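You operate a simulated robot arm through the tools that you are given. There is no shell and no other tool. Be economical: measure what you need, move in short steps, check, and stop when the job is done.

You are at the controls of a simulated two-armed robot. One attempt, no reset.

Task
Clear the trip and start the drum again.
Fine: shut the hatch first, pull out the emergency stop, press Reset.

Only the result counts: the job must be done as asked and must still hold three seconds after the hand-in. Knocking over, shifting, dropping, spilling or breaking anything else fails it.

Robot
Two 7-joint arms with fingered hands on one trunk, on a base that drives. Base frame: it is fixed to the floor where the robot stands at the start and does not move with it; the origin is under the middle of the robot, x ahead of it, y to its left, z up. Lengths are in mm, angles in degrees, forces in N, time in s.
The left shoulder is at the start at [59, 173, 1229], the right one opposite. With the tool pointing down near the work surface each hand reaches from about 400 to 780 mm from the robot's upright axis, wherever it stands, measured 20 degrees to its own side. Places, roughly: blue grease knob [1700, 800, 1100]; brake knob [1100, 100, 1100]; drum [1800, -900, 1000]; emergency stop [800, 1100, 800]; gear lever [1100, 1300, 1300]; hatch [700, 0, 1100]; lower latch dial [500, 1800, 700]; main switch [600, 1700, 1000]; red grease knob [1600, 1000, 1100]; reset button [600, 1500, 900]; speed dial [600, 1500, 800]; start button [700, 1200, 900]; turns dial [700, 1300, 800]; upper latch dial [500, 1800, 1000]; yellow grease knob [1200, -100, 1100]. Payload 3.5 kg a hand.
The tool frame of a hand sits at the grasp point between the pads (the TCP): z along the fingers, y along the line on which they close. The tips reach 30 mm beyond it. The gripper opens to 104 mm. The gripper's body begins 35 mm behind the TCP. The gripper is a hand of 3 fingers: y runs from the thumb to the fingers, the wrist lies at [-15, -104, -178] in the tool frame, and closing takes about 1.5 s.
Orientation is told as [roll, pitch, yaw] about the base's x, y, z axes, in that order, counted from this pose: with the fingers straight down and the wrist toward the robot, the tool's x, y and z point along [0, 1, 0], [1, 0, 0] and [0, 0, -1] of the base frame.

Tools
- The arms move only by the tool arm_command. It takes "left_increments", "right_increments" or both (then of equal length, played together; a hand with none holds still); each is a list of rows, each a list of 6 numbers: the shift along the tool's x, y, z in mm, then the turn, a rotation vector about the tool's x, y, z in rad. In form: [[dx, dy, dz, ax, ay, az], ...]. A call has 1 to 12 rows; each row shifts and turns the commanded pose from where the row before left it, along the tool's axes as they then stand. "left_fingers" and "right_fingers" are, for a hand that has rows, the opening in per cent of the stroke, from 0 (shut) to 100 (fully open), set as the call begins (left out, the last holds). A row lasts 0.2 s, in which the tool goes at most 50 mm and 8.6 degrees; a call with a longer step from one row to the next is refused whole, and so is a gripper value outside its range. A pose out of reach is approached as far as the arm can. The call stops where the force on the tool passes 40 N (or 10 N more than at its start, if that is more) or the arm is blocked; 0.2 s more then pass. The fingers move at their own pace (about 72 mm/s each) and stop on an object; they squeeze with about 30 N. The grip force told is the motor's: it shows also when the fingers shut on nothing. Time passes only in rows, and 0.2 s behind the last, so rows that do not move let the fingers close. The reply holds the time, the measured pose of the TCP, the force on the tool along the base axes, the opening and the grip force, in the units named above and with some noise, with the torque about the TCP (base axes, N m) and any sound that the robot's microphone picked up.
- Cameras (640 x 400 px; columns grow to the right, rows downward): "scene" is now at [148.1, -10.5, 1409]; the picture's right is [-0.12, -0.99, 0.00], its down [-0.49, 0.06, -0.87] and it looks along [0.86, -0.10, -0.50] (base axes); focal length 214 px, centre (320, 200). "left" rides on the left gripper at [-64, -94, -117] in its tool frame; the picture's right is [-0.72, -0.33, 0.61], its down [0.64, -0.65, 0.40] and it looks along [0.27, 0.68, 0.68] (tool axes); focal length 238 px, centre (320, 200). "right" rides on the right gripper at [64, -94, -117] in its tool frame; the picture's right is [-0.72, 0.33, -0.61], its down [-0.64, -0.65, 0.40] and it looks along [-0.27, 0.68, 0.68] (tool axes); focal length 238 px, centre (320, 200). There is no depth. A picture from a camera that has moved, and an enlarged one, comes with that camera's place and axes in the base frame and with its lens.
- grab_frame(camera): a new picture of that camera. The clock stands still meanwhile.
- slide_trunk(by): slides the trunk up (or, below 0, down) by that many mm; the arms and the scene camera ride with it, the base frame stays. It gives what a move gives, with no picture.
- roll_base(legs): drives the robot by 1 to 6 legs, each [ahead, left, turn to the left] in mm, mm and degrees, along the robot's own axes; the way and the turn of a leg run together, so that a leg with both is an arc; at most 1500 mm and 180 degrees a leg. The arms and the cameras ride along, it lands a little off, and it stops where it bumps. It gives what a move gives.
- move_fingers(index, middle, thumb_bend, thumb_turn, hand): sets how far each is bent, from 0 (flat) to 100 (curled in); at 30 the hand is open as for a grip, at 70 the pads meet at the TCP. One left out holds its place. A second passes; each finger stops where it meets its share of the squeeze, and holds until it gets a number again. A gripper value or a shape takes the hand back. It gives what a move gives, with no picture; readings hold the bend of each and the force on the fingers (four entries, about 0 where the hand has none), thumb and palm. thumb_turn goes from beside the hand (0) to across from the fingers (100), as for a grip.
- hand_shape(shape, hand): the hand has 3 fingers and takes this shape, open, in about a second: jaw (thumb against the fingers, like two jaws); tri (thumb and two fingers); tip (a fingertip pinch); poke (one finger out to press); point (the index stretched); flat (the hand flat); cup (the hand cupped); fist (a fist). The gripper value then closes the fingers along that shape, each until it touches; the sizes above hold for jaw. It gives what a move gives, with no picture.
- turn_head(pan, tilt): turns the head with the scene camera to pan (to the left, within 86 degrees either way) and tilt (down, from -29 to 69), counted from straight ahead of the robot. It gives what a move gives.
- inspect(camera, box): a new picture of the part [left, top, right, bottom] of that camera's present view, enlarged. The clock stands still meanwhile.
- sign_off(): hands the job in; it is judged then, once.

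Go step by step. Nothing tells you exact positions but the pictures and the camera data: compare them with the known pose of the tool, close in by small moves and look again before you grip or let go. The budget is 120 turns and 92 pictures, counting those below and the enlarged ones. Unless the task says otherwise, let go and move clear before handing in, and close with one line.

The tools are called after "Request:" as name(argument=value, ...) on one line, values as JSON. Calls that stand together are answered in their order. arm_command: Moves the arms, as the interface text tells. Its arguments: {"type":"object","properties":{"left_increments":{"type":"array","items":{"type":"array","items":{"type":"number"}}},"left_fingers":{"type":"number"},"right_increments":{"type":"array","items":{"type":"array","items":{"type":"number"}}},"right_fingers":{"type":"number"}},"required":[]} The other tools are called the same way: slide_trunk (by) slides the trunk up or down; hand_shape (shape, hand) gives the hand a shape; move_fingers (index, middle, thumb_bend, thumb_turn, hand) moves the fingers one by one; roll_base (legs) drives the base; turn_head (pan, tilt) turns the head that bears the scene camera; grab_frame (camera) takes a picture; inspect (camera, box) takes an enlarged picture of a part of a camera's view; sign_off () hands the job in.

At the start:

```text
t: 0.0
left_tcp_pos: [540.4, 173.1, 1269.4]
left_ee_rot: [0.0, 0.1, -0.1]
left_wrist_force: [1.1, -0.9, 0.4]
left_wrist_torque: [-0.01, 0.02, -0.01]
left_opening: 103.5
left_finger_force: 0.0
left_shape: jaw
left_bend: [30.0, 30.0, 30.0, 98.0]
left_finger forces: [0.0, 0.0, 0.1, 0.1, 0.0, 0.1]
right_tcp_pos: [405.3, -265.4, 1322.1]
right_ee_rot: [0.0, 0.0, -0.2]
right_wrist_force: [-0.1, 0.3, -0.3]
right_wrist_torque: [-0.01, 0.0, 0.01]
right_opening: 103.6
right_finger_force: 0.1
right_shape: jaw
right_bend: [30.0, 30.0, 30.0, 98.0]
right_finger forces: [0.1, 0.0, 0.0, 0.0, 0.1, 0.0]
trunk travel left (down, up): [-325.0, 429.0]
robot x, y, heading: [-4.2, -0.2, -0.1]
head pan, tilt: [-6.6, 29.8]
```

scene: 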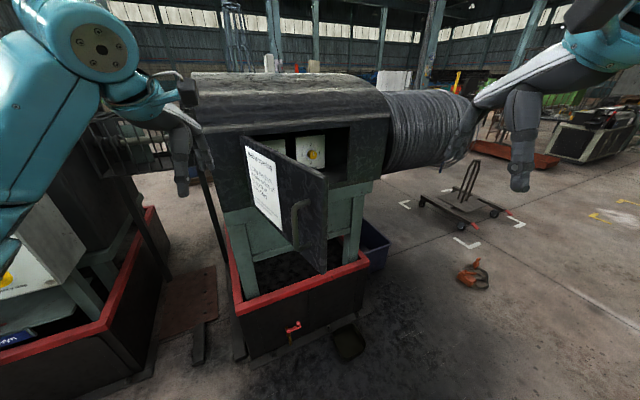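
right: 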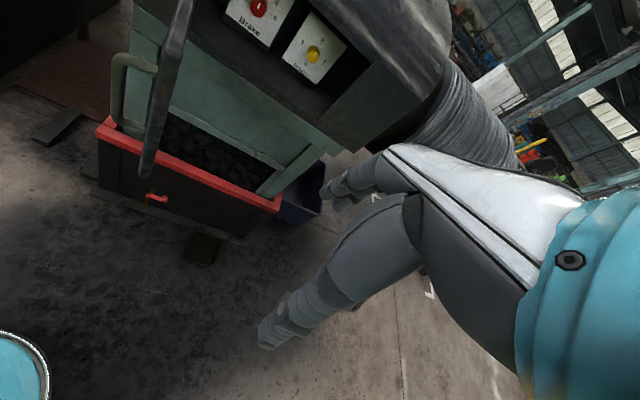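
left: 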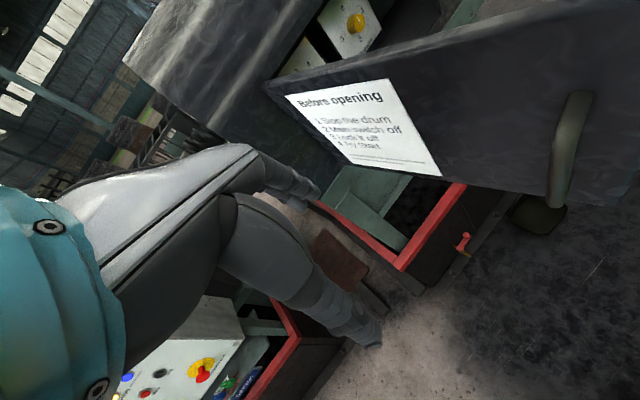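

The hatch stands open toward me, hinged on its left side, with the notice and the handle on its outer face. I'll look closer before planning the push.

Request:
inspect(camera="scene", box=[180, 60, 480, 300])

Request:
turn_head(pan=60, tilt=25)

Request:
grab_frame(camera="scene")

```text
1.67 times, centred on (330, 180) of scene
camera zoom: at [148.1, -10.5, 1409.0], right [-0.12, -0.99, 0.0], down [-0.49, 0.06, -0.87], along [0.86, -0.1, -0.5], focal length 358 px, centre (303, 233)
```

zoom: 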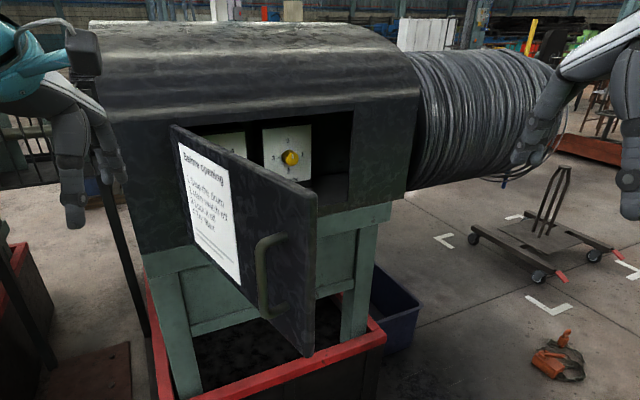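

```text
t: 1.4
left_tcp_pos: [540.5, 173.4, 1269.6]
left_ee_rot: [0.0, 0.1, 0.1]
left_wrist_force: [0.4, 0.6, -0.6]
left_wrist_torque: [-0.01, -0.01, 0.0]
left_opening: 103.6
left_finger_force: 0.1
left_shape: jaw
left_bend: [30.0, 30.0, 30.0, 98.0]
left_finger forces: [0.0, 0.0, 0.0, 0.1, 0.0, 0.0]
right_tcp_pos: [405.5, -265.3, 1322.1]
right_ee_rot: [0.0, 0.0, 0.1]
right_wrist_force: [0.6, -0.6, 0.2]
right_wrist_torque: [0.0, -0.01, 0.01]
right_opening: 104.0
right_finger_force: 0.1
right_shape: jaw
right_bend: [30.0, 30.0, 30.0, 98.0]
right_finger forces: [0.0, 0.0, 0.0, 0.0, 0.1, 0.1]
trunk travel left (down, up): [-325.0, 429.0]
robot x, y, heading: [-3.0, 2.2, 0.1]
head pan, tilt: [60.0, 25.0]
```

```text
87 pictures are left
camera scene: at [104.3, 79.6, 1416.8], right [0.87, -0.5, 0.0], down [-0.21, -0.37, -0.91], along [0.45, 0.78, -0.42], focal length 214 px, centre (320, 200)
```

scene: 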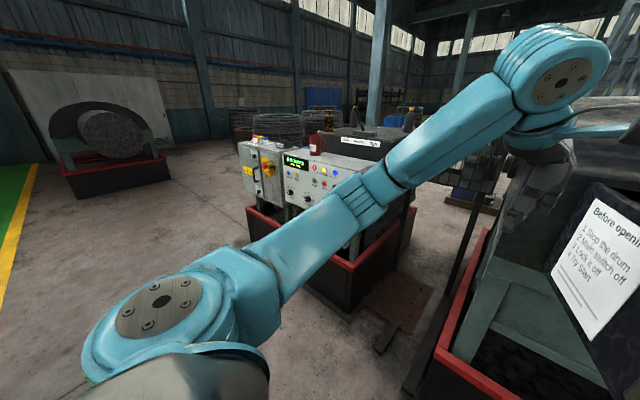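

The door runs from a hinge near [928, 170] to a free edge near [549, -75], z 946–1233. Before touching it I'll read the panel from here.

Request:
inspect(camera="scene", box=[230, 120, 390, 220])

Request:
inspect(camera="left", box=[100, 300, 420, 400])

Request:
inspect(camera="right", box=[100, 0, 400, 190])

```text
4.00 times, centred on (310, 170) of scene
camera zoom: at [104.3, 79.6, 1416.8], right [0.87, -0.5, 0.0], down [-0.21, -0.37, -0.91], along [0.45, 0.78, -0.42], focal length 858 px, centre (360, 320)
```

zoom: 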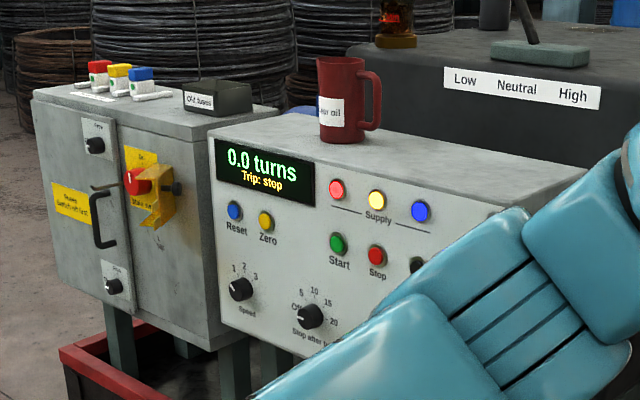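

```text
2.00 times, centred on (260, 350) of left
camera zoom: at [446.4, 109.5, 1386.7], right [-0.33, -0.72, -0.61], down [-0.65, 0.64, -0.4], along [0.68, 0.27, -0.68], focal length 477 px, centre (440, -100)
```

zoom: 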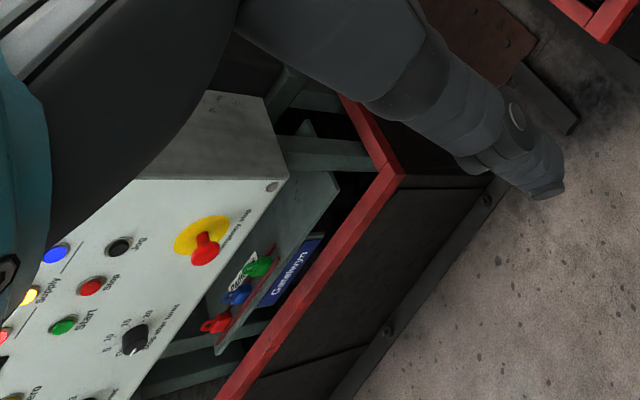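

```text
2.11 times, centred on (250, 95) of right
camera zoom: at [312.3, -201.6, 1438.8], right [0.33, -0.72, 0.61], down [-0.65, -0.64, -0.4], along [0.68, -0.27, -0.68], focal length 502 px, centre (467, 421)
```

zoom: 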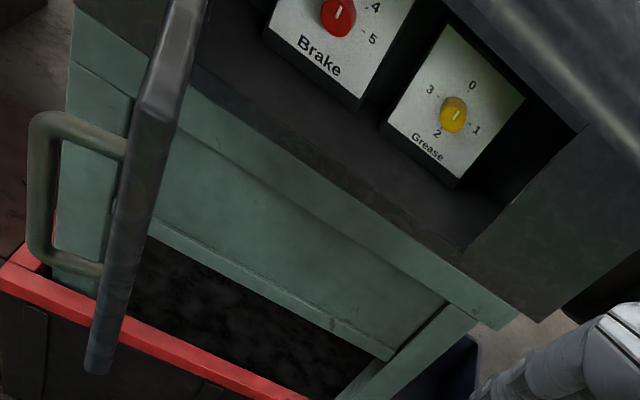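

The panel shows "0.0 turns / Trip: stop", the supply lamps are lit and the e-stop is pushed in. First I'll drive a little ahead so the left hand can follow the door all the way to closed.

Request:
arm_command(left_increments=[[0, -40, 0, 0, 0, 0], [0, -40, 0, 0, 0, 0], [0, -20, 0, 0, 0, 0], [0, 0, 0, 0, 0, 0]], left_fingers=0)

Request:
roll_base(legs=[[200, 0, 0]])

Request:
turn_head(pan=0, tilt=35)

Request:
grab_frame(camera="scene")

Request:
grab_frame(camera="left")

```text
t: 2.4
left_tcp_pos: [439.8, 173.4, 1266.8]
left_ee_rot: [0.0, 0.1, 0.1]
left_wrist_force: [0.5, -0.5, 0.3]
left_wrist_torque: [0.0, 0.01, 0.02]
left_opening: 0.0
left_finger_force: 15.7
left_shape: jaw
left_bend: [70.0, 70.0, 45.0, 100.0]
left_finger forces: [0.0, 0.0, 0.0, 0.1, 0.0, 0.0]
right_tcp_pos: [405.4, -265.1, 1322.7]
right_ee_rot: [0.1, 0.1, 0.0]
right_wrist_force: [-0.9, -0.1, 0.2]
right_wrist_torque: [0.0, 0.03, -0.02]
right_opening: 103.7
right_finger_force: 0.0
right_shape: jaw
right_bend: [30.0, 30.0, 30.0, 98.0]
right_finger forces: [0.0, 0.1, 0.0, 0.0, 0.1, 0.1]
trunk travel left (down, up): [-325.0, 429.0]
robot x, y, heading: [-0.2, 3.5, -0.1]
head pan, tilt: [60.0, 25.0]
```

```text
t: 4.0
left_tcp_pos: [641.2, 174.0, 1267.6]
left_ee_rot: [0.0, 0.0, 0.1]
left_wrist_force: [0.7, 0.2, -0.5]
left_wrist_torque: [0.02, 0.04, -0.04]
left_opening: 0.0
left_finger_force: 29.8
left_shape: jaw
left_bend: [70.0, 70.0, 47.0, 100.0]
left_finger forces: [0.0, 0.1, 0.0, 0.0, 0.1, 0.1]
right_tcp_pos: [607.2, -264.3, 1322.8]
right_ee_rot: [0.0, 0.0, 0.0]
right_wrist_force: [0.3, 0.4, 0.0]
right_wrist_torque: [0.0, 0.02, -0.02]
right_opening: 103.6
right_finger_force: 0.1
right_shape: jaw
right_bend: [30.0, 30.0, 30.0, 98.0]
right_finger forces: [0.1, 0.1, 0.0, 0.1, 0.0, 0.1]
trunk travel left (down, up): [-325.0, 429.0]
robot x, y, heading: [202.3, 0.5, -0.4]
head pan, tilt: [60.0, 25.0]
```

```text
t: 5.3
left_tcp_pos: [640.5, 173.0, 1267.9]
left_ee_rot: [0.0, 0.0, 0.1]
left_wrist_force: [0.1, -0.1, -0.1]
left_wrist_torque: [0.01, -0.04, -0.03]
left_opening: 0.1
left_finger_force: 30.3
left_shape: jaw
left_bend: [70.0, 70.0, 47.0, 100.0]
left_finger forces: [0.0, 0.0, 0.1, 0.0, 0.1, 0.1]
right_tcp_pos: [606.6, -265.5, 1323.1]
right_ee_rot: [0.0, 0.0, 0.0]
right_wrist_force: [0.5, 0.2, 0.2]
right_wrist_torque: [0.0, -0.01, 0.01]
right_opening: 103.4
right_finger_force: 0.1
right_shape: jaw
right_bend: [30.0, 30.0, 30.0, 98.0]
right_finger forces: [0.1, 0.1, 0.0, 0.1, 0.0, 0.1]
trunk travel left (down, up): [-325.0, 429.0]
robot x, y, heading: [202.7, 1.0, 0.1]
head pan, tilt: [0.0, 35.0]
```

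```text
83 pictures are left
camera scene: at [346.8, 0.1, 1401.0], right [0.0, -1.0, 0.0], down [-0.57, 0.0, -0.82], along [0.82, 0.0, -0.57], focal length 214 px, centre (320, 200)
```

scene: 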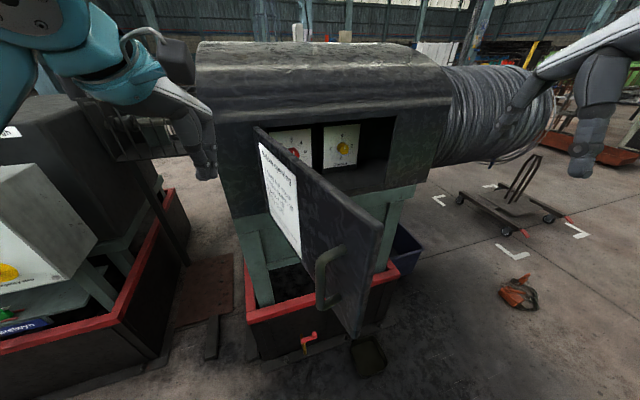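

```text
82 pictures are left
camera left: at [546.6, 109.2, 1385.2], right [-0.33, -0.72, -0.61], down [-0.65, 0.64, -0.4], along [0.68, 0.27, -0.68], focal length 238 px, centre (320, 200)
```

left: 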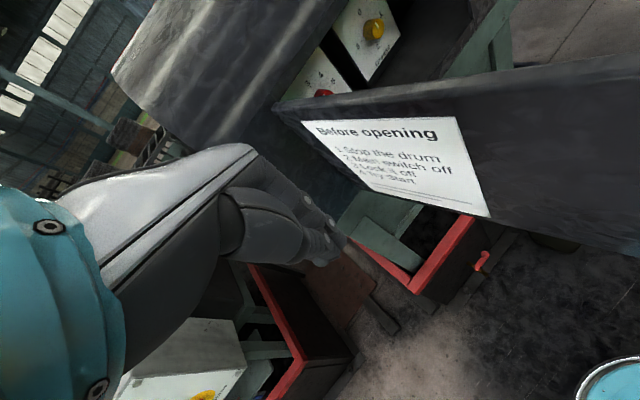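

The two views agree: hinge near [935, 177], free edge near [562, -81], top z ≈1230. I'll lower the left hand on the outer side and bring it up to the face.

Request:
arm_command(left_increments=[[0, 0, 45, 0, 0, 0], [0, 0, 45, 0, 0, 0], [0, 0, 40, 0, 0, 0], [-30, 5, 0, 0, 0, 0], [-30, 5, 0, 0, 0, 0], [-30, 5, 0, 0, 0, 0]])

Request:
grab_frame(camera="scene")

Request:
grab_frame(camera="left")

```text
t: 6.7
left_tcp_pos: [656.7, 81.5, 1139.0]
left_ee_rot: [0.0, 0.0, 0.1]
left_wrist_force: [0.2, -1.4, -0.2]
left_wrist_torque: [0.02, -0.01, 0.0]
left_opening: 0.0
left_finger_force: 30.2
left_shape: jaw
left_bend: [70.0, 70.0, 47.0, 100.0]
left_finger forces: [0.0, 0.0, 0.0, 0.0, 0.1, 0.0]
right_tcp_pos: [606.1, -265.3, 1321.9]
right_ee_rot: [0.1, 0.0, 0.0]
right_wrist_force: [-0.2, 0.6, 0.3]
right_wrist_torque: [-0.02, -0.03, 0.0]
right_opening: 103.6
right_finger_force: 0.1
right_shape: jaw
right_bend: [30.0, 30.0, 30.0, 98.0]
right_finger forces: [0.0, 0.0, 0.0, 0.1, 0.0, 0.0]
trunk travel left (down, up): [-325.0, 429.0]
robot x, y, heading: [199.3, 1.6, -0.3]
head pan, tilt: [0.0, 35.0]
```

```text
81 pictures are left
camera scene: at [347.0, -1.1, 1401.0], right [0.0, -1.0, 0.0], down [-0.57, 0.0, -0.82], along [0.82, 0.0, -0.57], focal length 214 px, centre (320, 200)
```

scene: 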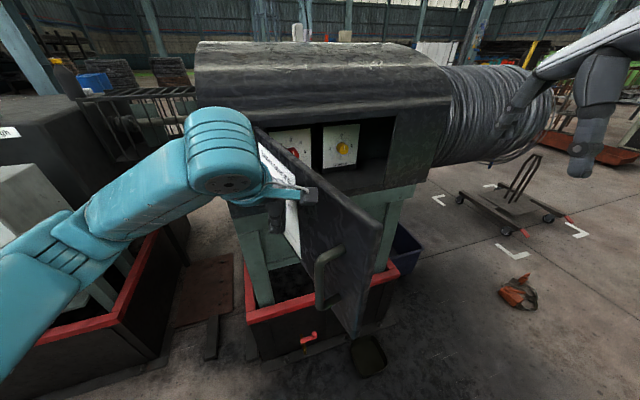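

```text
80 pictures are left
camera left: at [563.0, 16.8, 1255.6], right [-0.33, -0.72, -0.61], down [-0.65, 0.64, -0.4], along [0.68, 0.27, -0.68], focal length 238 px, centre (320, 200)
```

left: 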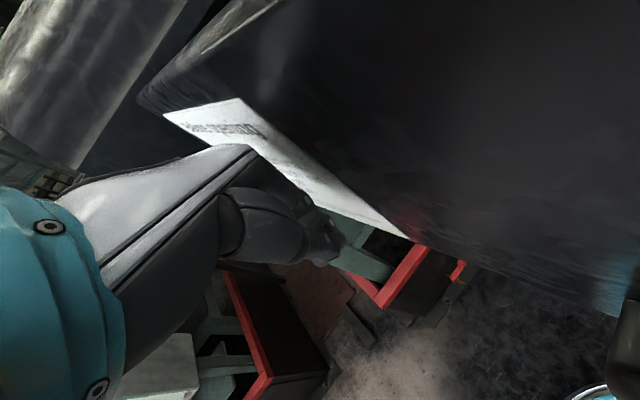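

The hand is about 80 mm off the door's face. I'll yaw it about 52° so the fingers lead toward the door and the camera stays behind, then close up to contact.

Request:
arm_command(left_increments=[[0, 0, 0, 0, 0, 0.13], [0, 0, 0, 0, 0, 0.13], [0, 0, 0, 0, 0, 0.13], [0, 0, 0, 0, 0, 0.13], [0, 0, 0, 0, 0, 0.13], [0, 0, 0, 0, 0, 0.13], [0, 0, 0, 0, 0, 0.13], [0, 15, 0, 0, 0, 0], [0, 15, 0, 0, 0, 0], [0, 15, 0, 0, 0, 0]])

Request:
grab_frame(camera="scene")

Request:
grab_frame(camera="left")

```text
t: 8.9
left_tcp_pos: [681.9, 47.9, 1136.9]
left_ee_rot: [0.0, 0.0, -52.1]
left_wrist_force: [-0.1, -0.4, 0.5]
left_wrist_torque: [0.03, 0.01, -0.02]
left_opening: 0.0
left_finger_force: 29.7
left_shape: jaw
left_bend: [70.0, 70.0, 47.0, 100.0]
left_finger forces: [0.1, 0.1, 0.0, 0.1, 0.0, 0.0]
right_tcp_pos: [606.3, -264.9, 1322.3]
right_ee_rot: [0.0, 0.0, 0.0]
right_wrist_force: [1.1, -0.4, -0.1]
right_wrist_torque: [0.01, -0.02, -0.01]
right_opening: 103.2
right_finger_force: 0.0
right_shape: jaw
right_bend: [30.0, 30.0, 30.0, 98.0]
right_finger forces: [0.0, 0.0, 0.1, 0.0, 0.0, 0.0]
trunk travel left (down, up): [-325.0, 429.0]
robot x, y, heading: [204.8, 0.8, -0.2]
head pan, tilt: [0.0, 35.0]
```

```text
79 pictures are left
camera scene: at [347.0, -0.4, 1401.0], right [0.0, -1.0, 0.0], down [-0.57, 0.0, -0.82], along [0.82, 0.0, -0.57], focal length 214 px, centre (320, 200)
```

scene: 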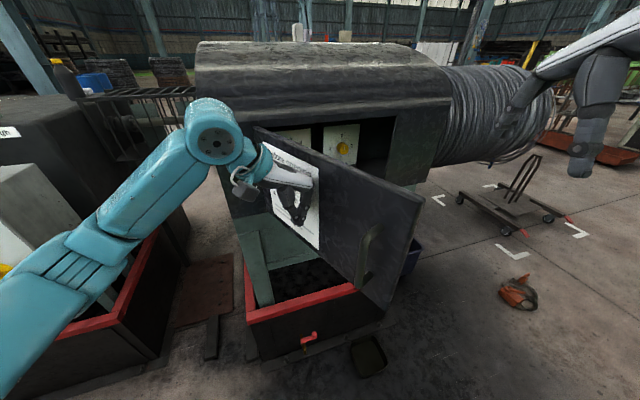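

```text
78 pictures are left
camera left: at [574.9, 82.4, 1254.3], right [-0.77, -0.18, -0.61], down [0.1, 0.91, -0.4], along [0.63, -0.37, -0.68], focal length 238 px, centre (320, 200)
```

left: 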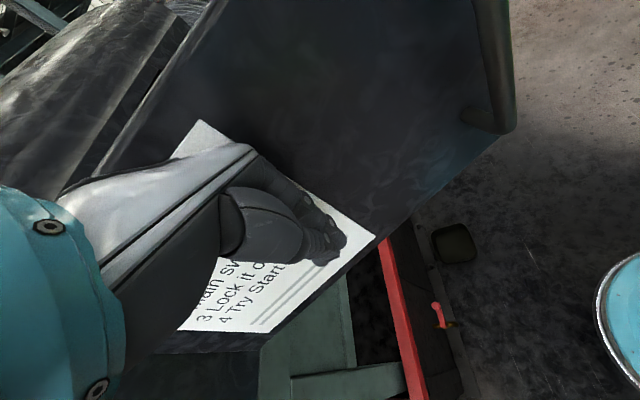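

The door has already moved (the knuckles lead), free edge now near [593, -143], about 47° open. I'll sweep it along its arc.

Request:
arm_command(left_increments=[[-4, 21, 0, 0, 0, -0.08], [-4, 21, 0, 0, 0, -0.08], [-4, 21, 0, 0, 0, -0.08], [-4, 21, 0, 0, 0, -0.08], [-4, 21, 0, 0, 0, -0.08]])

Request:
grab_frame(camera="scene")

```text
t: 10.1
left_tcp_pos: [746.4, -38.6, 1137.6]
left_ee_rot: [0.0, -0.1, -29.1]
left_wrist_force: [-0.7, 0.3, -0.1]
left_wrist_torque: [0.0, 0.02, -0.02]
left_opening: 0.1
left_finger_force: 30.0
left_shape: jaw
left_bend: [70.0, 70.0, 47.0, 100.0]
left_finger forces: [0.0, 0.0, 0.0, 0.0, 0.1, 0.0]
right_tcp_pos: [605.9, -265.2, 1321.6]
right_ee_rot: [0.0, 0.0, 0.1]
right_wrist_force: [-0.2, -0.2, 0.0]
right_wrist_torque: [-0.04, 0.0, 0.01]
right_opening: 103.4
right_finger_force: 0.1
right_shape: jaw
right_bend: [30.0, 30.0, 30.0, 98.0]
right_finger forces: [0.0, 0.0, 0.0, 0.0, 0.0, 0.0]
trunk travel left (down, up): [-325.0, 429.0]
robot x, y, heading: [202.0, -0.2, -0.2]
head pan, tilt: [0.0, 35.0]
```

```text
77 pictures are left
camera scene: at [346.9, -0.6, 1401.0], right [0.0, -1.0, 0.0], down [-0.57, 0.0, -0.82], along [0.82, 0.0, -0.57], focal length 214 px, centre (320, 200)
```

scene: 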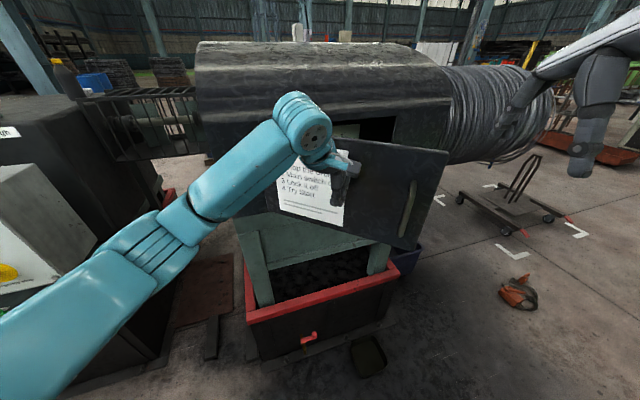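

The door follows easily. I'll continue the arc until it meets its frame.

Request:
arm_command(left_increments=[[-4, 22, 0, 0, 0, -0.08], [-4, 22, 0, 0, 0, -0.08], [-4, 22, 0, 0, 0, -0.08], [-4, 22, 0, 0, 0, -0.08], [-4, 15, 0, 0, 0, -0.08], [-2, 12, 0, 0, 0, -0.08], [0, 10, 0, 0, 0, -0.02], [0, 8, 0, 0, 0, 0], [0, 8, 0, 0, 0, 0]])

Request:
grab_frame(camera="scene")

```text
t: 12.1
left_tcp_pos: [841.9, -92.8, 1138.1]
left_ee_rot: [0.0, -0.1, -4.1]
left_wrist_force: [-0.5, 0.3, 0.9]
left_wrist_torque: [-0.01, 0.01, 0.0]
left_opening: 0.0
left_finger_force: 29.9
left_shape: jaw
left_bend: [70.0, 70.0, 47.0, 100.0]
left_finger forces: [0.0, 0.0, 0.1, 0.0, 0.1, 0.0]
left hand out of reach, approached as far as the arm can: row 6, 7, 8, 9
right_tcp_pos: [605.2, -266.2, 1322.2]
right_ee_rot: [0.0, 0.0, 0.0]
right_wrist_force: [0.0, -0.3, 0.6]
right_wrist_torque: [0.03, -0.03, 0.0]
right_opening: 103.5
right_finger_force: 0.0
right_shape: jaw
right_bend: [30.0, 30.0, 30.0, 98.0]
right_finger forces: [0.0, 0.0, 0.0, 0.0, 0.0, 0.0]
trunk travel left (down, up): [-325.0, 429.0]
robot x, y, heading: [202.0, -2.5, 0.2]
head pan, tilt: [0.0, 35.0]
```

```text
76 pictures are left
camera scene: at [346.9, 0.1, 1401.0], right [0.0, -1.0, 0.0], down [-0.57, 0.0, -0.82], along [0.82, 0.0, -0.57], focal length 214 px, centre (320, 200)
```

scene: 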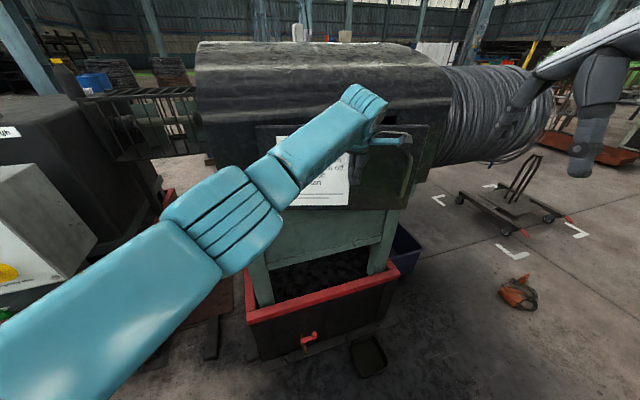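

The door is almost shut, at the end of the arm's reach. I'll back the hand off, roll 80 mm ahead, and push with the arm until it seats.

Request:
arm_command(left_increments=[[0, -40, 0, 0, 0, 0], [0, -40, 0, 0, 0, 0], [0, -30, 0, 0, 0, 0]])

Request:
roll_base(legs=[[80, 0, 0]])

Request:
arm_command(left_increments=[[0, 20, 0, 0, 0, 0], [0, 10, 0, 0, 0, 0], [0, 8, 0, 0, 0, 0], [0, 6, 0, 0, 0, 0], [0, 6, 0, 0, 0, 0], [0, 6, 0, 0, 0, 0], [0, 5, 0, 0, 0, 0], [0, 5, 0, 0, 0, 0]])

Request:
grab_frame(camera="scene")

```text
t: 12.9
left_tcp_pos: [730.0, -84.5, 1138.1]
left_ee_rot: [0.0, 0.0, -4.0]
left_wrist_force: [-0.9, -0.8, 0.3]
left_wrist_torque: [-0.02, -0.01, 0.02]
left_opening: 0.1
left_finger_force: 30.6
left_shape: jaw
left_bend: [70.0, 70.0, 47.0, 100.0]
left_finger forces: [0.0, 0.0, 0.1, 0.0, 0.0, 0.0]
right_tcp_pos: [605.2, -264.6, 1323.3]
right_ee_rot: [0.0, 0.0, 0.0]
right_wrist_force: [-1.3, 0.7, -0.3]
right_wrist_torque: [0.03, -0.03, -0.02]
right_opening: 103.7
right_finger_force: 0.1
right_shape: jaw
right_bend: [30.0, 30.0, 30.0, 98.0]
right_finger forces: [0.1, 0.0, 0.0, 0.1, 0.1, 0.0]
trunk travel left (down, up): [-325.0, 429.0]
robot x, y, heading: [200.2, 0.4, -0.3]
head pan, tilt: [0.0, 35.0]
```

```text
t: 13.9
left_tcp_pos: [810.8, -86.6, 1137.5]
left_ee_rot: [0.0, 0.2, -4.0]
left_wrist_force: [-0.2, 0.1, -0.2]
left_wrist_torque: [0.01, 0.03, 0.01]
left_opening: 0.1
left_finger_force: 30.3
left_shape: jaw
left_bend: [70.0, 70.0, 47.0, 100.0]
left_finger forces: [0.0, 0.0, 0.0, 0.1, 0.0, 0.1]
right_tcp_pos: [687.0, -264.8, 1322.6]
right_ee_rot: [0.0, -0.1, -0.1]
right_wrist_force: [0.1, -0.1, -0.5]
right_wrist_torque: [0.05, 0.04, -0.02]
right_opening: 104.0
right_finger_force: 0.1
right_shape: jaw
right_bend: [30.0, 30.0, 30.0, 98.0]
right_finger forces: [0.1, 0.0, 0.0, 0.0, 0.0, 0.0]
trunk travel left (down, up): [-325.0, 429.0]
robot x, y, heading: [282.4, -2.0, 0.2]
head pan, tilt: [0.0, 35.0]
```

```text
t: 15.7
left_tcp_pos: [877.0, -91.8, 1139.5]
left_ee_rot: [0.0, -0.1, -3.9]
left_wrist_force: [0.5, 0.0, -0.1]
left_wrist_torque: [-0.01, 0.02, 0.0]
left_opening: 0.0
left_finger_force: 29.8
left_shape: jaw
left_bend: [70.0, 70.0, 47.0, 100.0]
left_finger forces: [0.0, 0.0, 0.0, 0.1, 0.0, 0.1]
right_tcp_pos: [686.5, -264.2, 1323.0]
right_ee_rot: [0.0, 0.1, 0.0]
right_wrist_force: [0.5, -0.9, 0.9]
right_wrist_torque: [-0.01, 0.01, -0.02]
right_opening: 103.7
right_finger_force: 0.0
right_shape: jaw
right_bend: [30.0, 30.0, 30.0, 98.0]
right_finger forces: [0.0, 0.0, 0.0, 0.0, 0.0, 0.0]
trunk travel left (down, up): [-325.0, 429.0]
robot x, y, heading: [280.8, -1.8, -0.1]
head pan, tilt: [0.0, 35.0]
```

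```text
75 pictures are left
camera scene: at [426.9, 0.0, 1401.0], right [0.0, -1.0, 0.0], down [-0.57, 0.0, -0.82], along [0.82, 0.0, -0.57], focal length 214 px, centre (320, 200)
```

scene: 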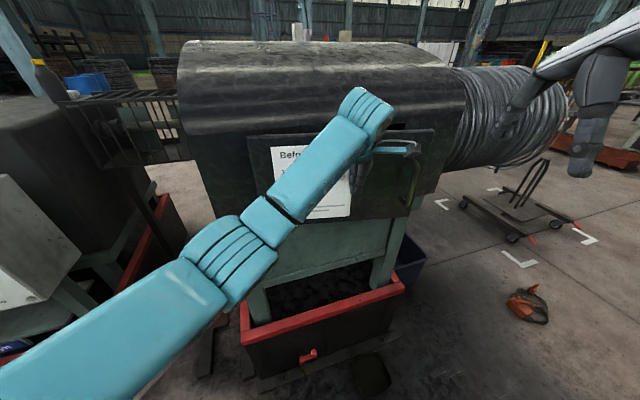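

Nearly there with no seat force yet. I'll keep pushing in small steps until a firm contact shows.

Request:
arm_command(left_increments=[[0, 6, 0, 0, 0, 0], [0, 6, 0, 0, 0, 0], [0, 6, 0, 0, 0, 0], [0, 6, 0, 0, 0, 0], [0, 6, 0, 0, 0, 0], [0, 6, 0, 0, 0, 0]])

Request:
inspect(camera="scene", box=[220, 80, 480, 250])

```text
t: 17.1
left_tcp_pos: [912.4, -92.9, 1136.9]
left_ee_rot: [0.0, -0.1, -4.0]
left_wrist_force: [0.3, 0.0, -0.3]
left_wrist_torque: [-0.01, 0.0, 0.0]
left_opening: 0.1
left_finger_force: 29.9
left_shape: jaw
left_bend: [70.0, 70.0, 47.0, 100.0]
left_finger forces: [0.0, 0.1, 0.0, 0.0, 0.0, 0.0]
right_tcp_pos: [685.7, -265.4, 1322.1]
right_ee_rot: [0.1, 0.0, 0.0]
right_wrist_force: [0.2, 0.8, -0.1]
right_wrist_torque: [0.02, 0.01, -0.02]
right_opening: 103.9
right_finger_force: 0.0
right_shape: jaw
right_bend: [30.0, 30.0, 30.0, 98.0]
right_finger forces: [0.0, 0.0, 0.0, 0.0, 0.0, 0.0]
trunk travel left (down, up): [-325.0, 429.0]
robot x, y, heading: [282.1, 2.9, -0.1]
head pan, tilt: [0.0, 35.0]
```

```text
2.35 times, centred on (350, 165) of scene
camera zoom: at [426.9, 0.1, 1401.0], right [0.0, -1.0, 0.0], down [-0.57, 0.0, -0.82], along [0.82, 0.0, -0.57], focal length 505 px, centre (249, 282)
```

zoom: 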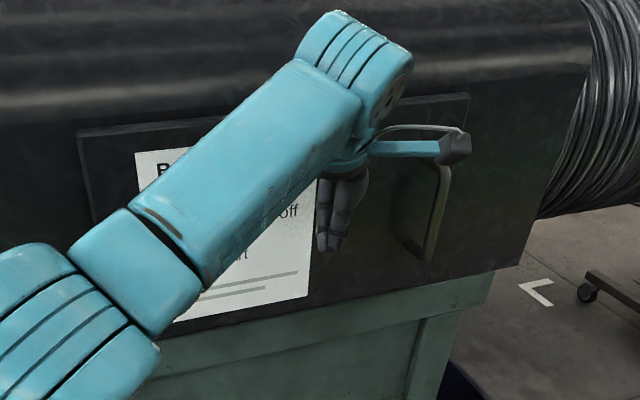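

Request:
arm_command(left_increments=[[0, 5, 0, 0, 0, 0], [0, 5, 0, 0, 0, 0], [0, 5, 0, 0, 0, 0], [0, 5, 0, 0, 0, 0], [0, 5, 0, 0, 0, 0], [0, 5, 0, 0, 0, 0], [0, 5, 0, 0, 0, 0], [0, 5, 0, 0, 0, 0]])

Request:
inspect(camera="scene", box=[220, 80, 480, 250])

```text
t: 18.9
left_tcp_pos: [922.8, -98.8, 1131.9]
left_ee_rot: [-0.1, -0.1, -4.0]
left_wrist_force: [0.1, -0.6, 0.1]
left_wrist_torque: [-0.01, 0.01, 0.01]
left_opening: 0.3
left_finger_force: 30.1
left_shape: jaw
left_bend: [70.0, 70.0, 47.0, 100.0]
left_finger forces: [0.1, 0.0, 0.1, 0.0, 0.1, 0.0]
left hand out of reach, approached as far as the arm can: row 3, 4, 5, 6, 7, 8
right_tcp_pos: [685.3, -266.2, 1322.1]
right_ee_rot: [-0.1, 0.0, 0.0]
right_wrist_force: [0.9, -0.6, 0.5]
right_wrist_torque: [-0.03, -0.02, -0.02]
right_opening: 103.8
right_finger_force: 0.1
right_shape: jaw
right_bend: [30.0, 30.0, 30.0, 98.0]
right_finger forces: [0.0, 0.1, 0.0, 0.1, 0.0, 0.0]
trunk travel left (down, up): [-325.0, 429.0]
robot x, y, heading: [283.0, -1.3, 0.2]
head pan, tilt: [0.0, 35.0]
```

```text
2.35 times, centred on (350, 165) of scene
camera zoom: at [426.9, 0.0, 1401.0], right [0.0, -1.0, 0.0], down [-0.57, 0.0, -0.82], along [0.82, 0.0, -0.57], focal length 505 px, centre (249, 282)
```

zoom: 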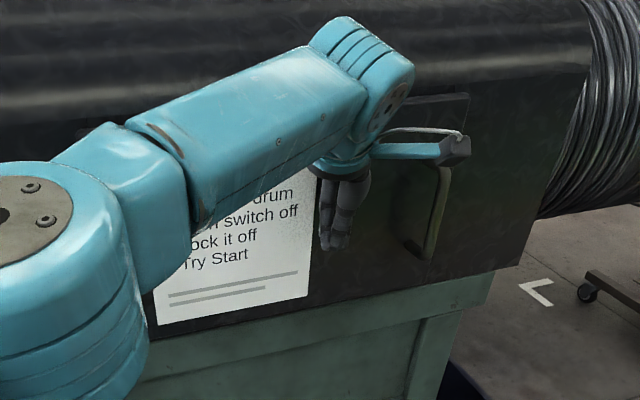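

The machine's front is slanted about 18°, so the door now appears flush at about 18° too. I'll withdraw the hand and check for a gap.

Request:
arm_command(left_increments=[[0, -45, 0, 0, 0, 0], [0, -45, 0, 0, 0, 0], [0, -45, 0, 0, 0, 0], [0, -45, 0, 0, 0, 0], [40, -20, 0, 0, 0, 0], [45, 0, 0, 0, 0, 0], [45, 0, 0, 0, 0, 0], [45, 0, 0, 0, 0, 0], [45, 0, 0, 0, 0, 0]])

Request:
inspect(camera="scene", box=[180, 80, 480, 260])

Request:
grab_frame(camera="right")

```text
t: 20.9
left_tcp_pos: [738.4, 135.5, 1132.5]
left_ee_rot: [-0.1, -0.1, -4.0]
left_wrist_force: [-0.2, 0.6, -0.3]
left_wrist_torque: [-0.01, 0.01, -0.04]
left_opening: 0.0
left_finger_force: 30.0
left_shape: jaw
left_bend: [70.0, 70.0, 47.0, 100.0]
left_finger forces: [0.0, 0.0, 0.0, 0.0, 0.1, 0.0]
right_tcp_pos: [685.8, -264.4, 1323.0]
right_ee_rot: [-0.1, 0.0, 0.0]
right_wrist_force: [0.1, -0.3, 0.1]
right_wrist_torque: [-0.03, 0.0, 0.02]
right_opening: 103.8
right_finger_force: 0.2
right_shape: jaw
right_bend: [30.0, 30.0, 30.0, 98.0]
right_finger forces: [0.0, 0.1, 0.1, 0.1, 0.0, 0.1]
trunk travel left (down, up): [-325.0, 429.0]
robot x, y, heading: [281.4, 1.4, -0.0]
head pan, tilt: [0.0, 35.0]
```

```text
2.13 times, centred on (330, 170) of scene
camera zoom: at [426.6, 1.3, 1401.0], right [0.0, -1.0, 0.0], down [-0.57, 0.0, -0.82], along [0.82, 0.0, -0.57], focal length 458 px, centre (299, 264)
```

zoom: 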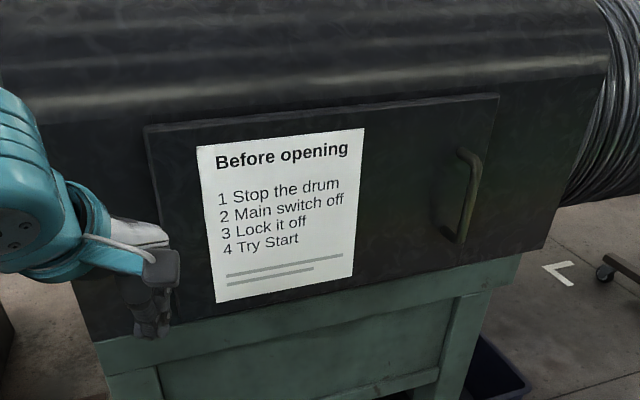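

```text
71 pictures are left
camera right: at [592.7, -200.0, 1439.1], right [0.33, -0.72, 0.61], down [-0.65, -0.64, -0.4], along [0.68, -0.27, -0.68], focal length 238 px, centre (320, 200)
```

right: 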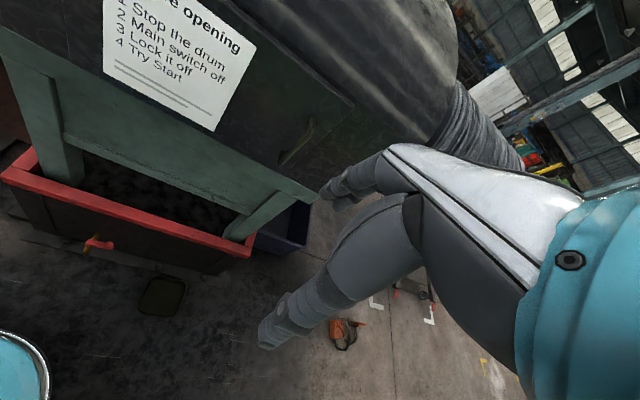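

The hatch looks flush. I'll confirm with a gentle push by the right hand just left of the handle.

Request:
arm_command(right_increments=[[45, 0, 0, 0, 0, 0], [45, 0, 0, 0, 0, 0], [30, 0, 40, 0, 0, 0], [0, 0, 45, 0, 0, 0], [0, 0, 45, 0, 0, 0], [0, 0, 45, 0, 0, 0], [0, 40, 0, 0, 0, 0], [0, 40, 0, 0, 0, 0], [0, 40, 0, 0, 0, 0], [0, 30, 0, 0, 0, 0], [0, 20, 0, 0, 0, 0], [0, 20, 0, 0, 0, 0]], right_fingers=0)

Request:
arm_command(right_increments=[[0, 8, 0, 0, 0, 0], [0, 8, 0, 0, 0, 0], [0, 8, 0, 0, 0, 0], [0, 8, 0, 0, 0, 0], [0, 8, 0, 0, 0, 0], [0, 8, 0, 0, 0, 0], [0, 8, 0, 0, 0, 0], [0, 8, 0, 0, 0, 0], [0, 8, 0, 0, 0, 0]])

Request:
grab_frame(camera="scene")

```text
t: 23.5
left_tcp_pos: [738.7, 133.2, 1132.4]
left_ee_rot: [0.1, -0.1, -4.0]
left_wrist_force: [0.4, 0.7, -0.1]
left_wrist_torque: [0.02, 0.05, -0.01]
left_opening: 0.1
left_finger_force: 30.5
left_shape: jaw
left_bend: [70.0, 70.0, 47.0, 100.0]
left_finger forces: [0.0, 0.0, 0.0, 0.0, 0.0, 0.0]
right_tcp_pos: [876.9, -144.5, 1147.8]
right_ee_rot: [-0.1, 0.1, 0.2]
right_wrist_force: [0.2, -0.5, 0.3]
right_wrist_torque: [-0.01, 0.01, 0.01]
right_opening: 0.0
right_finger_force: 30.0
right_shape: jaw
right_bend: [70.0, 70.0, 47.0, 100.0]
right_finger forces: [0.1, 0.0, 0.0, 0.0, 0.0, 0.1]
trunk travel left (down, up): [-325.0, 429.0]
robot x, y, heading: [284.4, -0.0, -0.1]
head pan, tilt: [0.0, 35.0]
```

```text
t: 25.5
left_tcp_pos: [738.2, 133.9, 1132.1]
left_ee_rot: [0.1, -0.1, -3.9]
left_wrist_force: [0.6, 0.3, -1.0]
left_wrist_torque: [0.0, -0.02, -0.01]
left_opening: 0.0
left_finger_force: 30.3
left_shape: jaw
left_bend: [70.0, 70.0, 47.0, 100.0]
left_finger forces: [0.0, 0.0, 0.1, 0.0, 0.0, 0.0]
right_tcp_pos: [947.5, -145.3, 1148.6]
right_ee_rot: [0.0, 0.1, 0.1]
right_wrist_force: [-0.5, 0.2, 0.0]
right_wrist_torque: [-0.05, 0.0, 0.01]
right_opening: 0.3
right_finger_force: 29.6
right_shape: jaw
right_bend: [70.0, 70.0, 47.0, 100.0]
right_finger forces: [0.0, 0.1, 0.0, 0.0, 0.0, 0.1]
trunk travel left (down, up): [-325.0, 429.0]
robot x, y, heading: [283.5, 2.1, 0.1]
head pan, tilt: [0.0, 35.0]
```

```text
70 pictures are left
camera scene: at [427.0, 0.2, 1401.0], right [0.0, -1.0, 0.0], down [-0.57, 0.0, -0.82], along [0.82, 0.0, -0.57], focal length 214 px, centre (320, 200)
```

scene: 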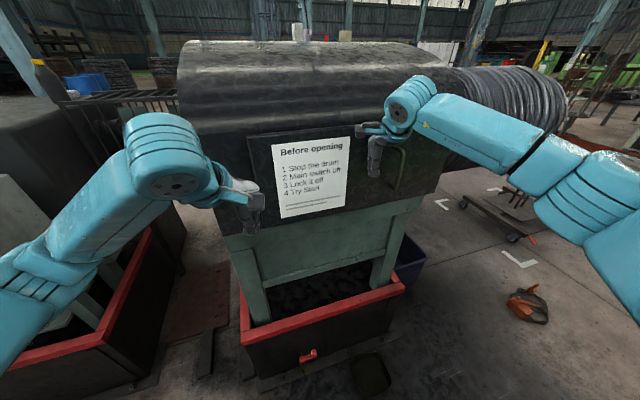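

Request:
arm_command(right_increments=[[0, 8, 0, 0, 0, 0], [0, 8, 0, 0, 0, 0], [0, 8, 0, 0, 0, 0], [0, 8, 0, 0, 0, 0], [0, 8, 0, 0, 0, 0], [0, 8, 0, 0, 0, 0], [0, 8, 0, 0, 0, 0], [0, 8, 0, 0, 0, 0], [0, 8, 0, 0, 0, 0]])

Request:
inspect(camera="scene", box=[220, 80, 480, 250])

```text
t: 26.1
left_tcp_pos: [732.2, 132.7, 1135.7]
left_ee_rot: [0.1, -0.4, -4.1]
left_wrist_force: [0.3, -0.5, 0.3]
left_wrist_torque: [0.01, -0.02, 0.0]
left_opening: 0.0
left_finger_force: 29.8
left_shape: jaw
left_bend: [70.0, 70.0, 47.0, 100.0]
left_finger forces: [0.1, 0.0, 0.0, 0.1, 0.0, 0.0]
right_tcp_pos: [952.8, -144.6, 1148.0]
right_ee_rot: [-0.2, 0.7, 0.3]
right_wrist_force: [-26.8, -3.7, 4.6]
right_wrist_torque: [0.32, -1.74, 0.18]
right_opening: 0.0
right_finger_force: 29.9
right_shape: jaw
right_bend: [70.0, 70.0, 47.0, 100.0]
right_finger forces: [26.7, 0.0, 0.0, 0.0, 0.1, 0.0]
trunk travel left (down, up): [-325.0, 429.0]
robot x, y, heading: [277.0, -1.6, -0.1]
head pan, tilt: [0.0, 35.0]
stopped in row 3 (right hand): the force on the tool passed its limit at 50 N (the readings are from after the stop); the commanded pose is now the measured one
```

```text
2.35 times, centred on (350, 165) of scene
camera zoom: at [420.1, -1.5, 1401.8], right [0.0, -1.0, 0.0], down [-0.57, 0.0, -0.82], along [0.82, 0.0, -0.57], focal length 505 px, centre (249, 282)
```

zoom: 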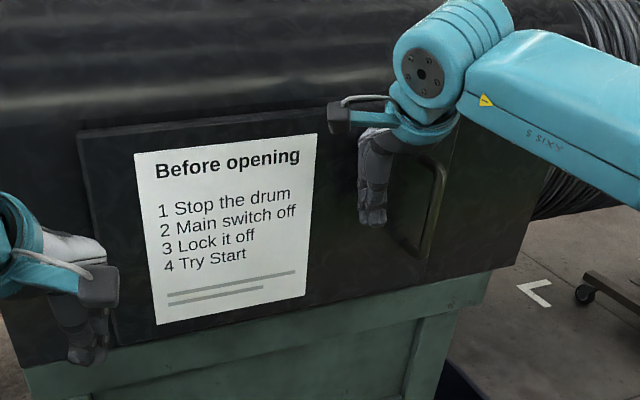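

The door takes 27 N without yielding, so the hatch is shut. Next I withdraw both hands and drive back, then over toward the panel.

Request:
arm_command(right_increments=[[0, -45, 0, 0, 0, 0], [0, -45, 0, 0, 0, 0], [0, -45, 0, 0, 0, 0], [0, -45, 0, 0, 0, 0], [0, -45, -20, 0, 0, 0], [0, -45, -40, 0, 0, 0], [-30, -30, -40, 0, 0, 0], [-40, 0, 0, 0, 0, 0], [-40, 0, 0, 0, 0, 0]], left_increments=[[0, -20, 0, 0, 0, 0], [0, -20, 0, 0, 0, 0], [0, -20, -20, 0, 0, 0], [0, -20, -30, 0, 0, 0], [0, 0, -30, 0, 0, 0.03], [0, 0, -30, 0, 0, 0.03], [0, 0, 0, 0, 0, 0], [0, 0, 0, 0, 0, 0], [0, 0, 0, 0, 0, 0]])

Request:
roll_base(legs=[[-380, 0, 0]])

Request:
turn_head(pan=60, tilt=35)

Request:
grab_frame(camera="scene")

```text
refused: row 6 steps farther than a row can; nothing moved
```

```text
t: 28.5
left_tcp_pos: [361.3, 133.3, 1132.4]
left_ee_rot: [0.1, 0.0, -4.0]
left_wrist_force: [-0.4, 0.9, -0.5]
left_wrist_torque: [0.01, -0.02, 0.01]
left_opening: 0.0
left_finger_force: 30.1
left_shape: jaw
left_bend: [70.0, 70.0, 47.0, 100.0]
left_finger forces: [0.1, 0.0, 0.0, 0.0, 0.0, 0.1]
right_tcp_pos: [583.4, -143.8, 1145.2]
right_ee_rot: [-0.3, 0.7, 0.2]
right_wrist_force: [-0.1, -0.3, -0.3]
right_wrist_torque: [-0.03, -0.01, 0.02]
right_opening: 0.2
right_finger_force: 29.8
right_shape: jaw
right_bend: [70.0, 70.0, 47.0, 100.0]
right_finger forces: [0.1, 0.0, 0.0, 0.0, 0.0, 0.0]
trunk travel left (down, up): [-325.0, 429.0]
robot x, y, heading: [-93.1, 3.1, 0.1]
head pan, tilt: [0.0, 35.0]
```

```text
t: 29.8
left_tcp_pos: [362.8, 133.1, 1132.4]
left_ee_rot: [-0.1, 0.0, -4.0]
left_wrist_force: [0.5, 0.5, 0.4]
left_wrist_torque: [0.0, 0.02, 0.02]
left_opening: 0.0
left_finger_force: 29.9
left_shape: jaw
left_bend: [70.0, 70.0, 47.0, 100.0]
left_finger forces: [0.0, 0.0, 0.1, 0.0, 0.1, 0.1]
right_tcp_pos: [583.7, -144.3, 1143.4]
right_ee_rot: [-0.3, 0.7, 0.2]
right_wrist_force: [0.1, -0.2, -0.4]
right_wrist_torque: [0.02, 0.03, 0.02]
right_opening: 0.2
right_finger_force: 29.9
right_shape: jaw
right_bend: [70.0, 70.0, 47.0, 100.0]
right_finger forces: [0.1, 0.0, 0.0, 0.0, 0.0, 0.0]
trunk travel left (down, up): [-325.0, 429.0]
robot x, y, heading: [-95.4, 3.5, -0.0]
head pan, tilt: [60.0, 35.0]
```

```text
68 pictures are left
camera scene: at [7.3, 76.3, 1401.0], right [0.87, -0.5, 0.0], down [-0.29, -0.5, -0.82], along [0.41, 0.71, -0.57], focal length 214 px, centre (320, 200)
```

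scene: 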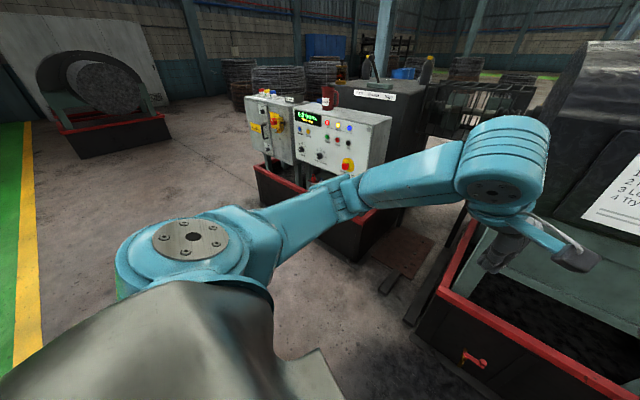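

The robot is clear of the hatch. The panel front runs at about 20° with the e-stop near [800, 1100, 790]; I'll tuck the right hand back and drive to face the panel.

Request:
arm_command(right_increments=[[0, -45, 0, 0, 0, 0], [0, -45, 0, 0, 0, 0], [0, -45, 0, 0, 0, 0], [0, -45, 0, 0, 0, 0], [-30, -30, 0, 0, 0, 0], [-40, 0, 0, 0, 0, 0], [-40, 0, 0, 0, 0, 0]])

Request:
roll_base(legs=[[0, 1048, 0], [0, 0, 20]])

Request:
turn_head(pan=0, tilt=30)

Request:
grab_frame(camera="scene")

```text
t: 31.4
left_tcp_pos: [361.7, 132.9, 1133.0]
left_ee_rot: [0.1, -0.1, -4.0]
left_wrist_force: [0.7, -0.7, -0.6]
left_wrist_torque: [0.01, -0.03, 0.03]
left_opening: 0.1
left_finger_force: 29.5
left_shape: jaw
left_bend: [70.0, 70.0, 47.0, 100.0]
left_finger forces: [0.1, 0.0, 0.1, 0.0, 0.1, 0.0]
right_tcp_pos: [372.3, -256.6, 1145.3]
right_ee_rot: [-0.2, 0.8, 0.3]
right_wrist_force: [0.1, -0.4, -0.5]
right_wrist_torque: [0.03, 0.0, -0.04]
right_opening: 0.2
right_finger_force: 30.1
right_shape: jaw
right_bend: [70.0, 70.0, 47.0, 100.0]
right_finger forces: [0.0, 0.1, 0.0, 0.0, 0.0, 0.0]
trunk travel left (down, up): [-325.0, 429.0]
robot x, y, heading: [-97.1, -0.7, 0.2]
head pan, tilt: [60.0, 35.0]
```

```text
t: 37.9
left_tcp_pos: [285.4, 1328.3, 1133.0]
left_ee_rot: [0.1, 0.1, 16.1]
left_wrist_force: [0.0, 0.3, -0.1]
left_wrist_torque: [0.0, -0.03, 0.0]
left_opening: 0.0
left_finger_force: 30.0
left_shape: jaw
left_bend: [70.0, 70.0, 47.0, 100.0]
left_finger forces: [0.1, 0.1, 0.1, 0.1, 0.0, 0.0]
right_tcp_pos: [430.1, 966.4, 1144.9]
right_ee_rot: [-0.3, 0.7, 20.3]
right_wrist_force: [0.4, 0.3, 0.4]
right_wrist_torque: [0.01, -0.01, -0.05]
right_opening: 0.1
right_finger_force: 30.7
right_shape: jaw
right_bend: [70.0, 70.0, 47.0, 100.0]
right_finger forces: [0.0, 0.0, 0.1, 0.0, 0.0, 0.0]
trunk travel left (down, up): [-325.0, 429.0]
robot x, y, heading: [-96.1, 1048.1, 20.2]
head pan, tilt: [60.0, 35.0]
```

```text
t: 39.2
left_tcp_pos: [286.2, 1327.6, 1132.6]
left_ee_rot: [-0.1, -0.1, 16.0]
left_wrist_force: [-0.1, 0.1, 0.2]
left_wrist_torque: [0.03, 0.01, 0.02]
left_opening: 0.0
left_finger_force: 29.9
left_shape: jaw
left_bend: [70.0, 70.0, 47.0, 100.0]
left_finger forces: [0.1, 0.0, 0.0, 0.0, 0.0, 0.1]
right_tcp_pos: [430.7, 965.1, 1146.7]
right_ee_rot: [-0.4, 0.7, 20.4]
right_wrist_force: [1.0, 0.3, 0.3]
right_wrist_torque: [0.01, 0.0, -0.02]
right_opening: 0.2
right_finger_force: 29.9
right_shape: jaw
right_bend: [70.0, 70.0, 47.0, 100.0]
right_finger forces: [0.0, 0.0, 0.0, 0.0, 0.0, 0.0]
trunk travel left (down, up): [-325.0, 429.0]
robot x, y, heading: [-99.8, 1044.9, 20.2]
head pan, tilt: [0.0, 30.0]
```

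```text
67 pictures are left
camera scene: at [41.3, 1097.2, 1408.8], right [0.35, -0.94, 0.0], down [-0.47, -0.17, -0.87], along [0.81, 0.3, -0.5], focal length 214 px, centre (320, 200)
```

scene: 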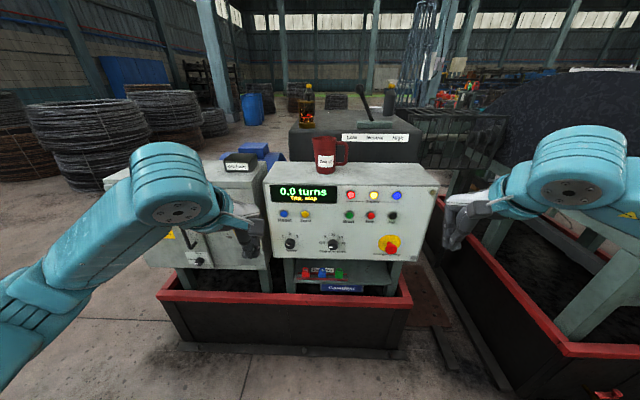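

E-stop triangulates to about [772, 1057, 815], Reset about [655, 1478, 939], Start about [745, 1233, 930]. I'll drive closer and lower the trunk.

Request:
roll_base(legs=[[170, -100, 0]])

Request:
slide_trunk(by=-230)

Request:
grab_frame(camera="scene")

Request:
grab_frame(camera="right")

```text
t: 40.8
left_tcp_pos: [478.4, 1292.3, 1132.8]
left_ee_rot: [0.0, 0.1, 16.1]
left_wrist_force: [0.6, 0.0, -0.3]
left_wrist_torque: [-0.01, 0.01, 0.0]
left_opening: 0.0
left_finger_force: 29.8
left_shape: jaw
left_bend: [70.0, 70.0, 47.0, 100.0]
left_finger forces: [0.1, 0.2, 0.0, 0.1, 0.0, 0.1]
right_tcp_pos: [623.4, 931.4, 1144.9]
right_ee_rot: [-0.1, 0.9, 20.4]
right_wrist_force: [-0.3, -0.6, -1.1]
right_wrist_torque: [0.0, 0.01, -0.04]
right_opening: 0.0
right_finger_force: 29.8
right_shape: jaw
right_bend: [70.0, 70.0, 47.0, 100.0]
right_finger forces: [0.0, 0.1, 0.0, 0.0, 0.0, 0.0]
trunk travel left (down, up): [-325.0, 429.0]
robot x, y, heading: [90.7, 1009.6, 20.3]
head pan, tilt: [0.0, 30.0]
```

```text
t: 43.2
left_tcp_pos: [477.4, 1293.0, 902.3]
left_ee_rot: [-0.1, -0.1, 16.2]
left_wrist_force: [0.2, -0.5, -0.1]
left_wrist_torque: [-0.03, -0.01, 0.03]
left_opening: 0.0
left_finger_force: 30.3
left_shape: jaw
left_bend: [70.0, 70.0, 47.0, 100.0]
left_finger forces: [0.0, 0.1, 0.0, 0.1, 0.1, 0.1]
right_tcp_pos: [622.6, 931.3, 915.3]
right_ee_rot: [-0.3, 0.7, 20.4]
right_wrist_force: [-0.6, 0.2, 0.4]
right_wrist_torque: [-0.03, 0.01, 0.04]
right_opening: 0.0
right_finger_force: 30.3
right_shape: jaw
right_bend: [70.0, 70.0, 47.0, 100.0]
right_finger forces: [0.1, 0.1, 0.0, 0.0, 0.0, 0.0]
trunk travel left (down, up): [-95.0, 659.0]
robot x, y, heading: [95.9, 1008.0, 20.4]
head pan, tilt: [0.0, 30.0]
```

```text
66 pictures are left
camera scene: at [336.8, 1100.1, 1170.6], right [0.34, -0.94, 0.0], down [-0.47, -0.17, -0.87], along [0.81, 0.3, -0.5], focal length 214 px, centre (320, 200)
```

scene: 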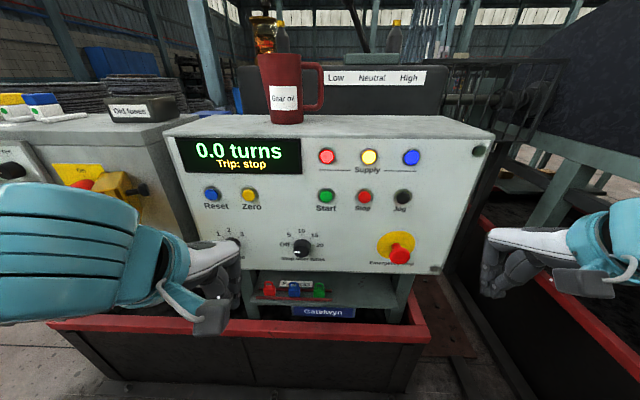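

```text
65 pictures are left
camera right: at [514.3, 959.1, 1032.9], right [0.56, -0.56, 0.61], down [-0.39, -0.83, -0.39], along [0.73, -0.02, -0.69], focal length 238 px, centre (320, 200)
```

right: 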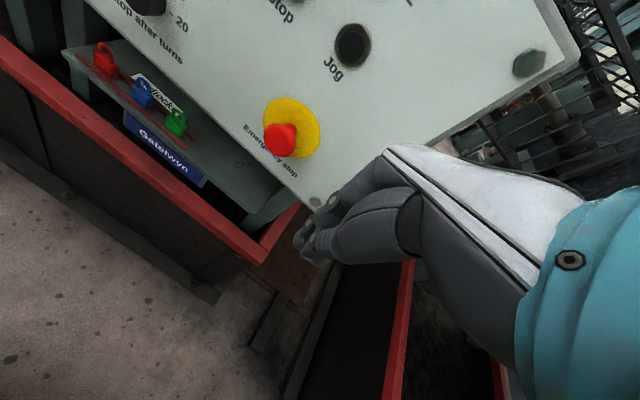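

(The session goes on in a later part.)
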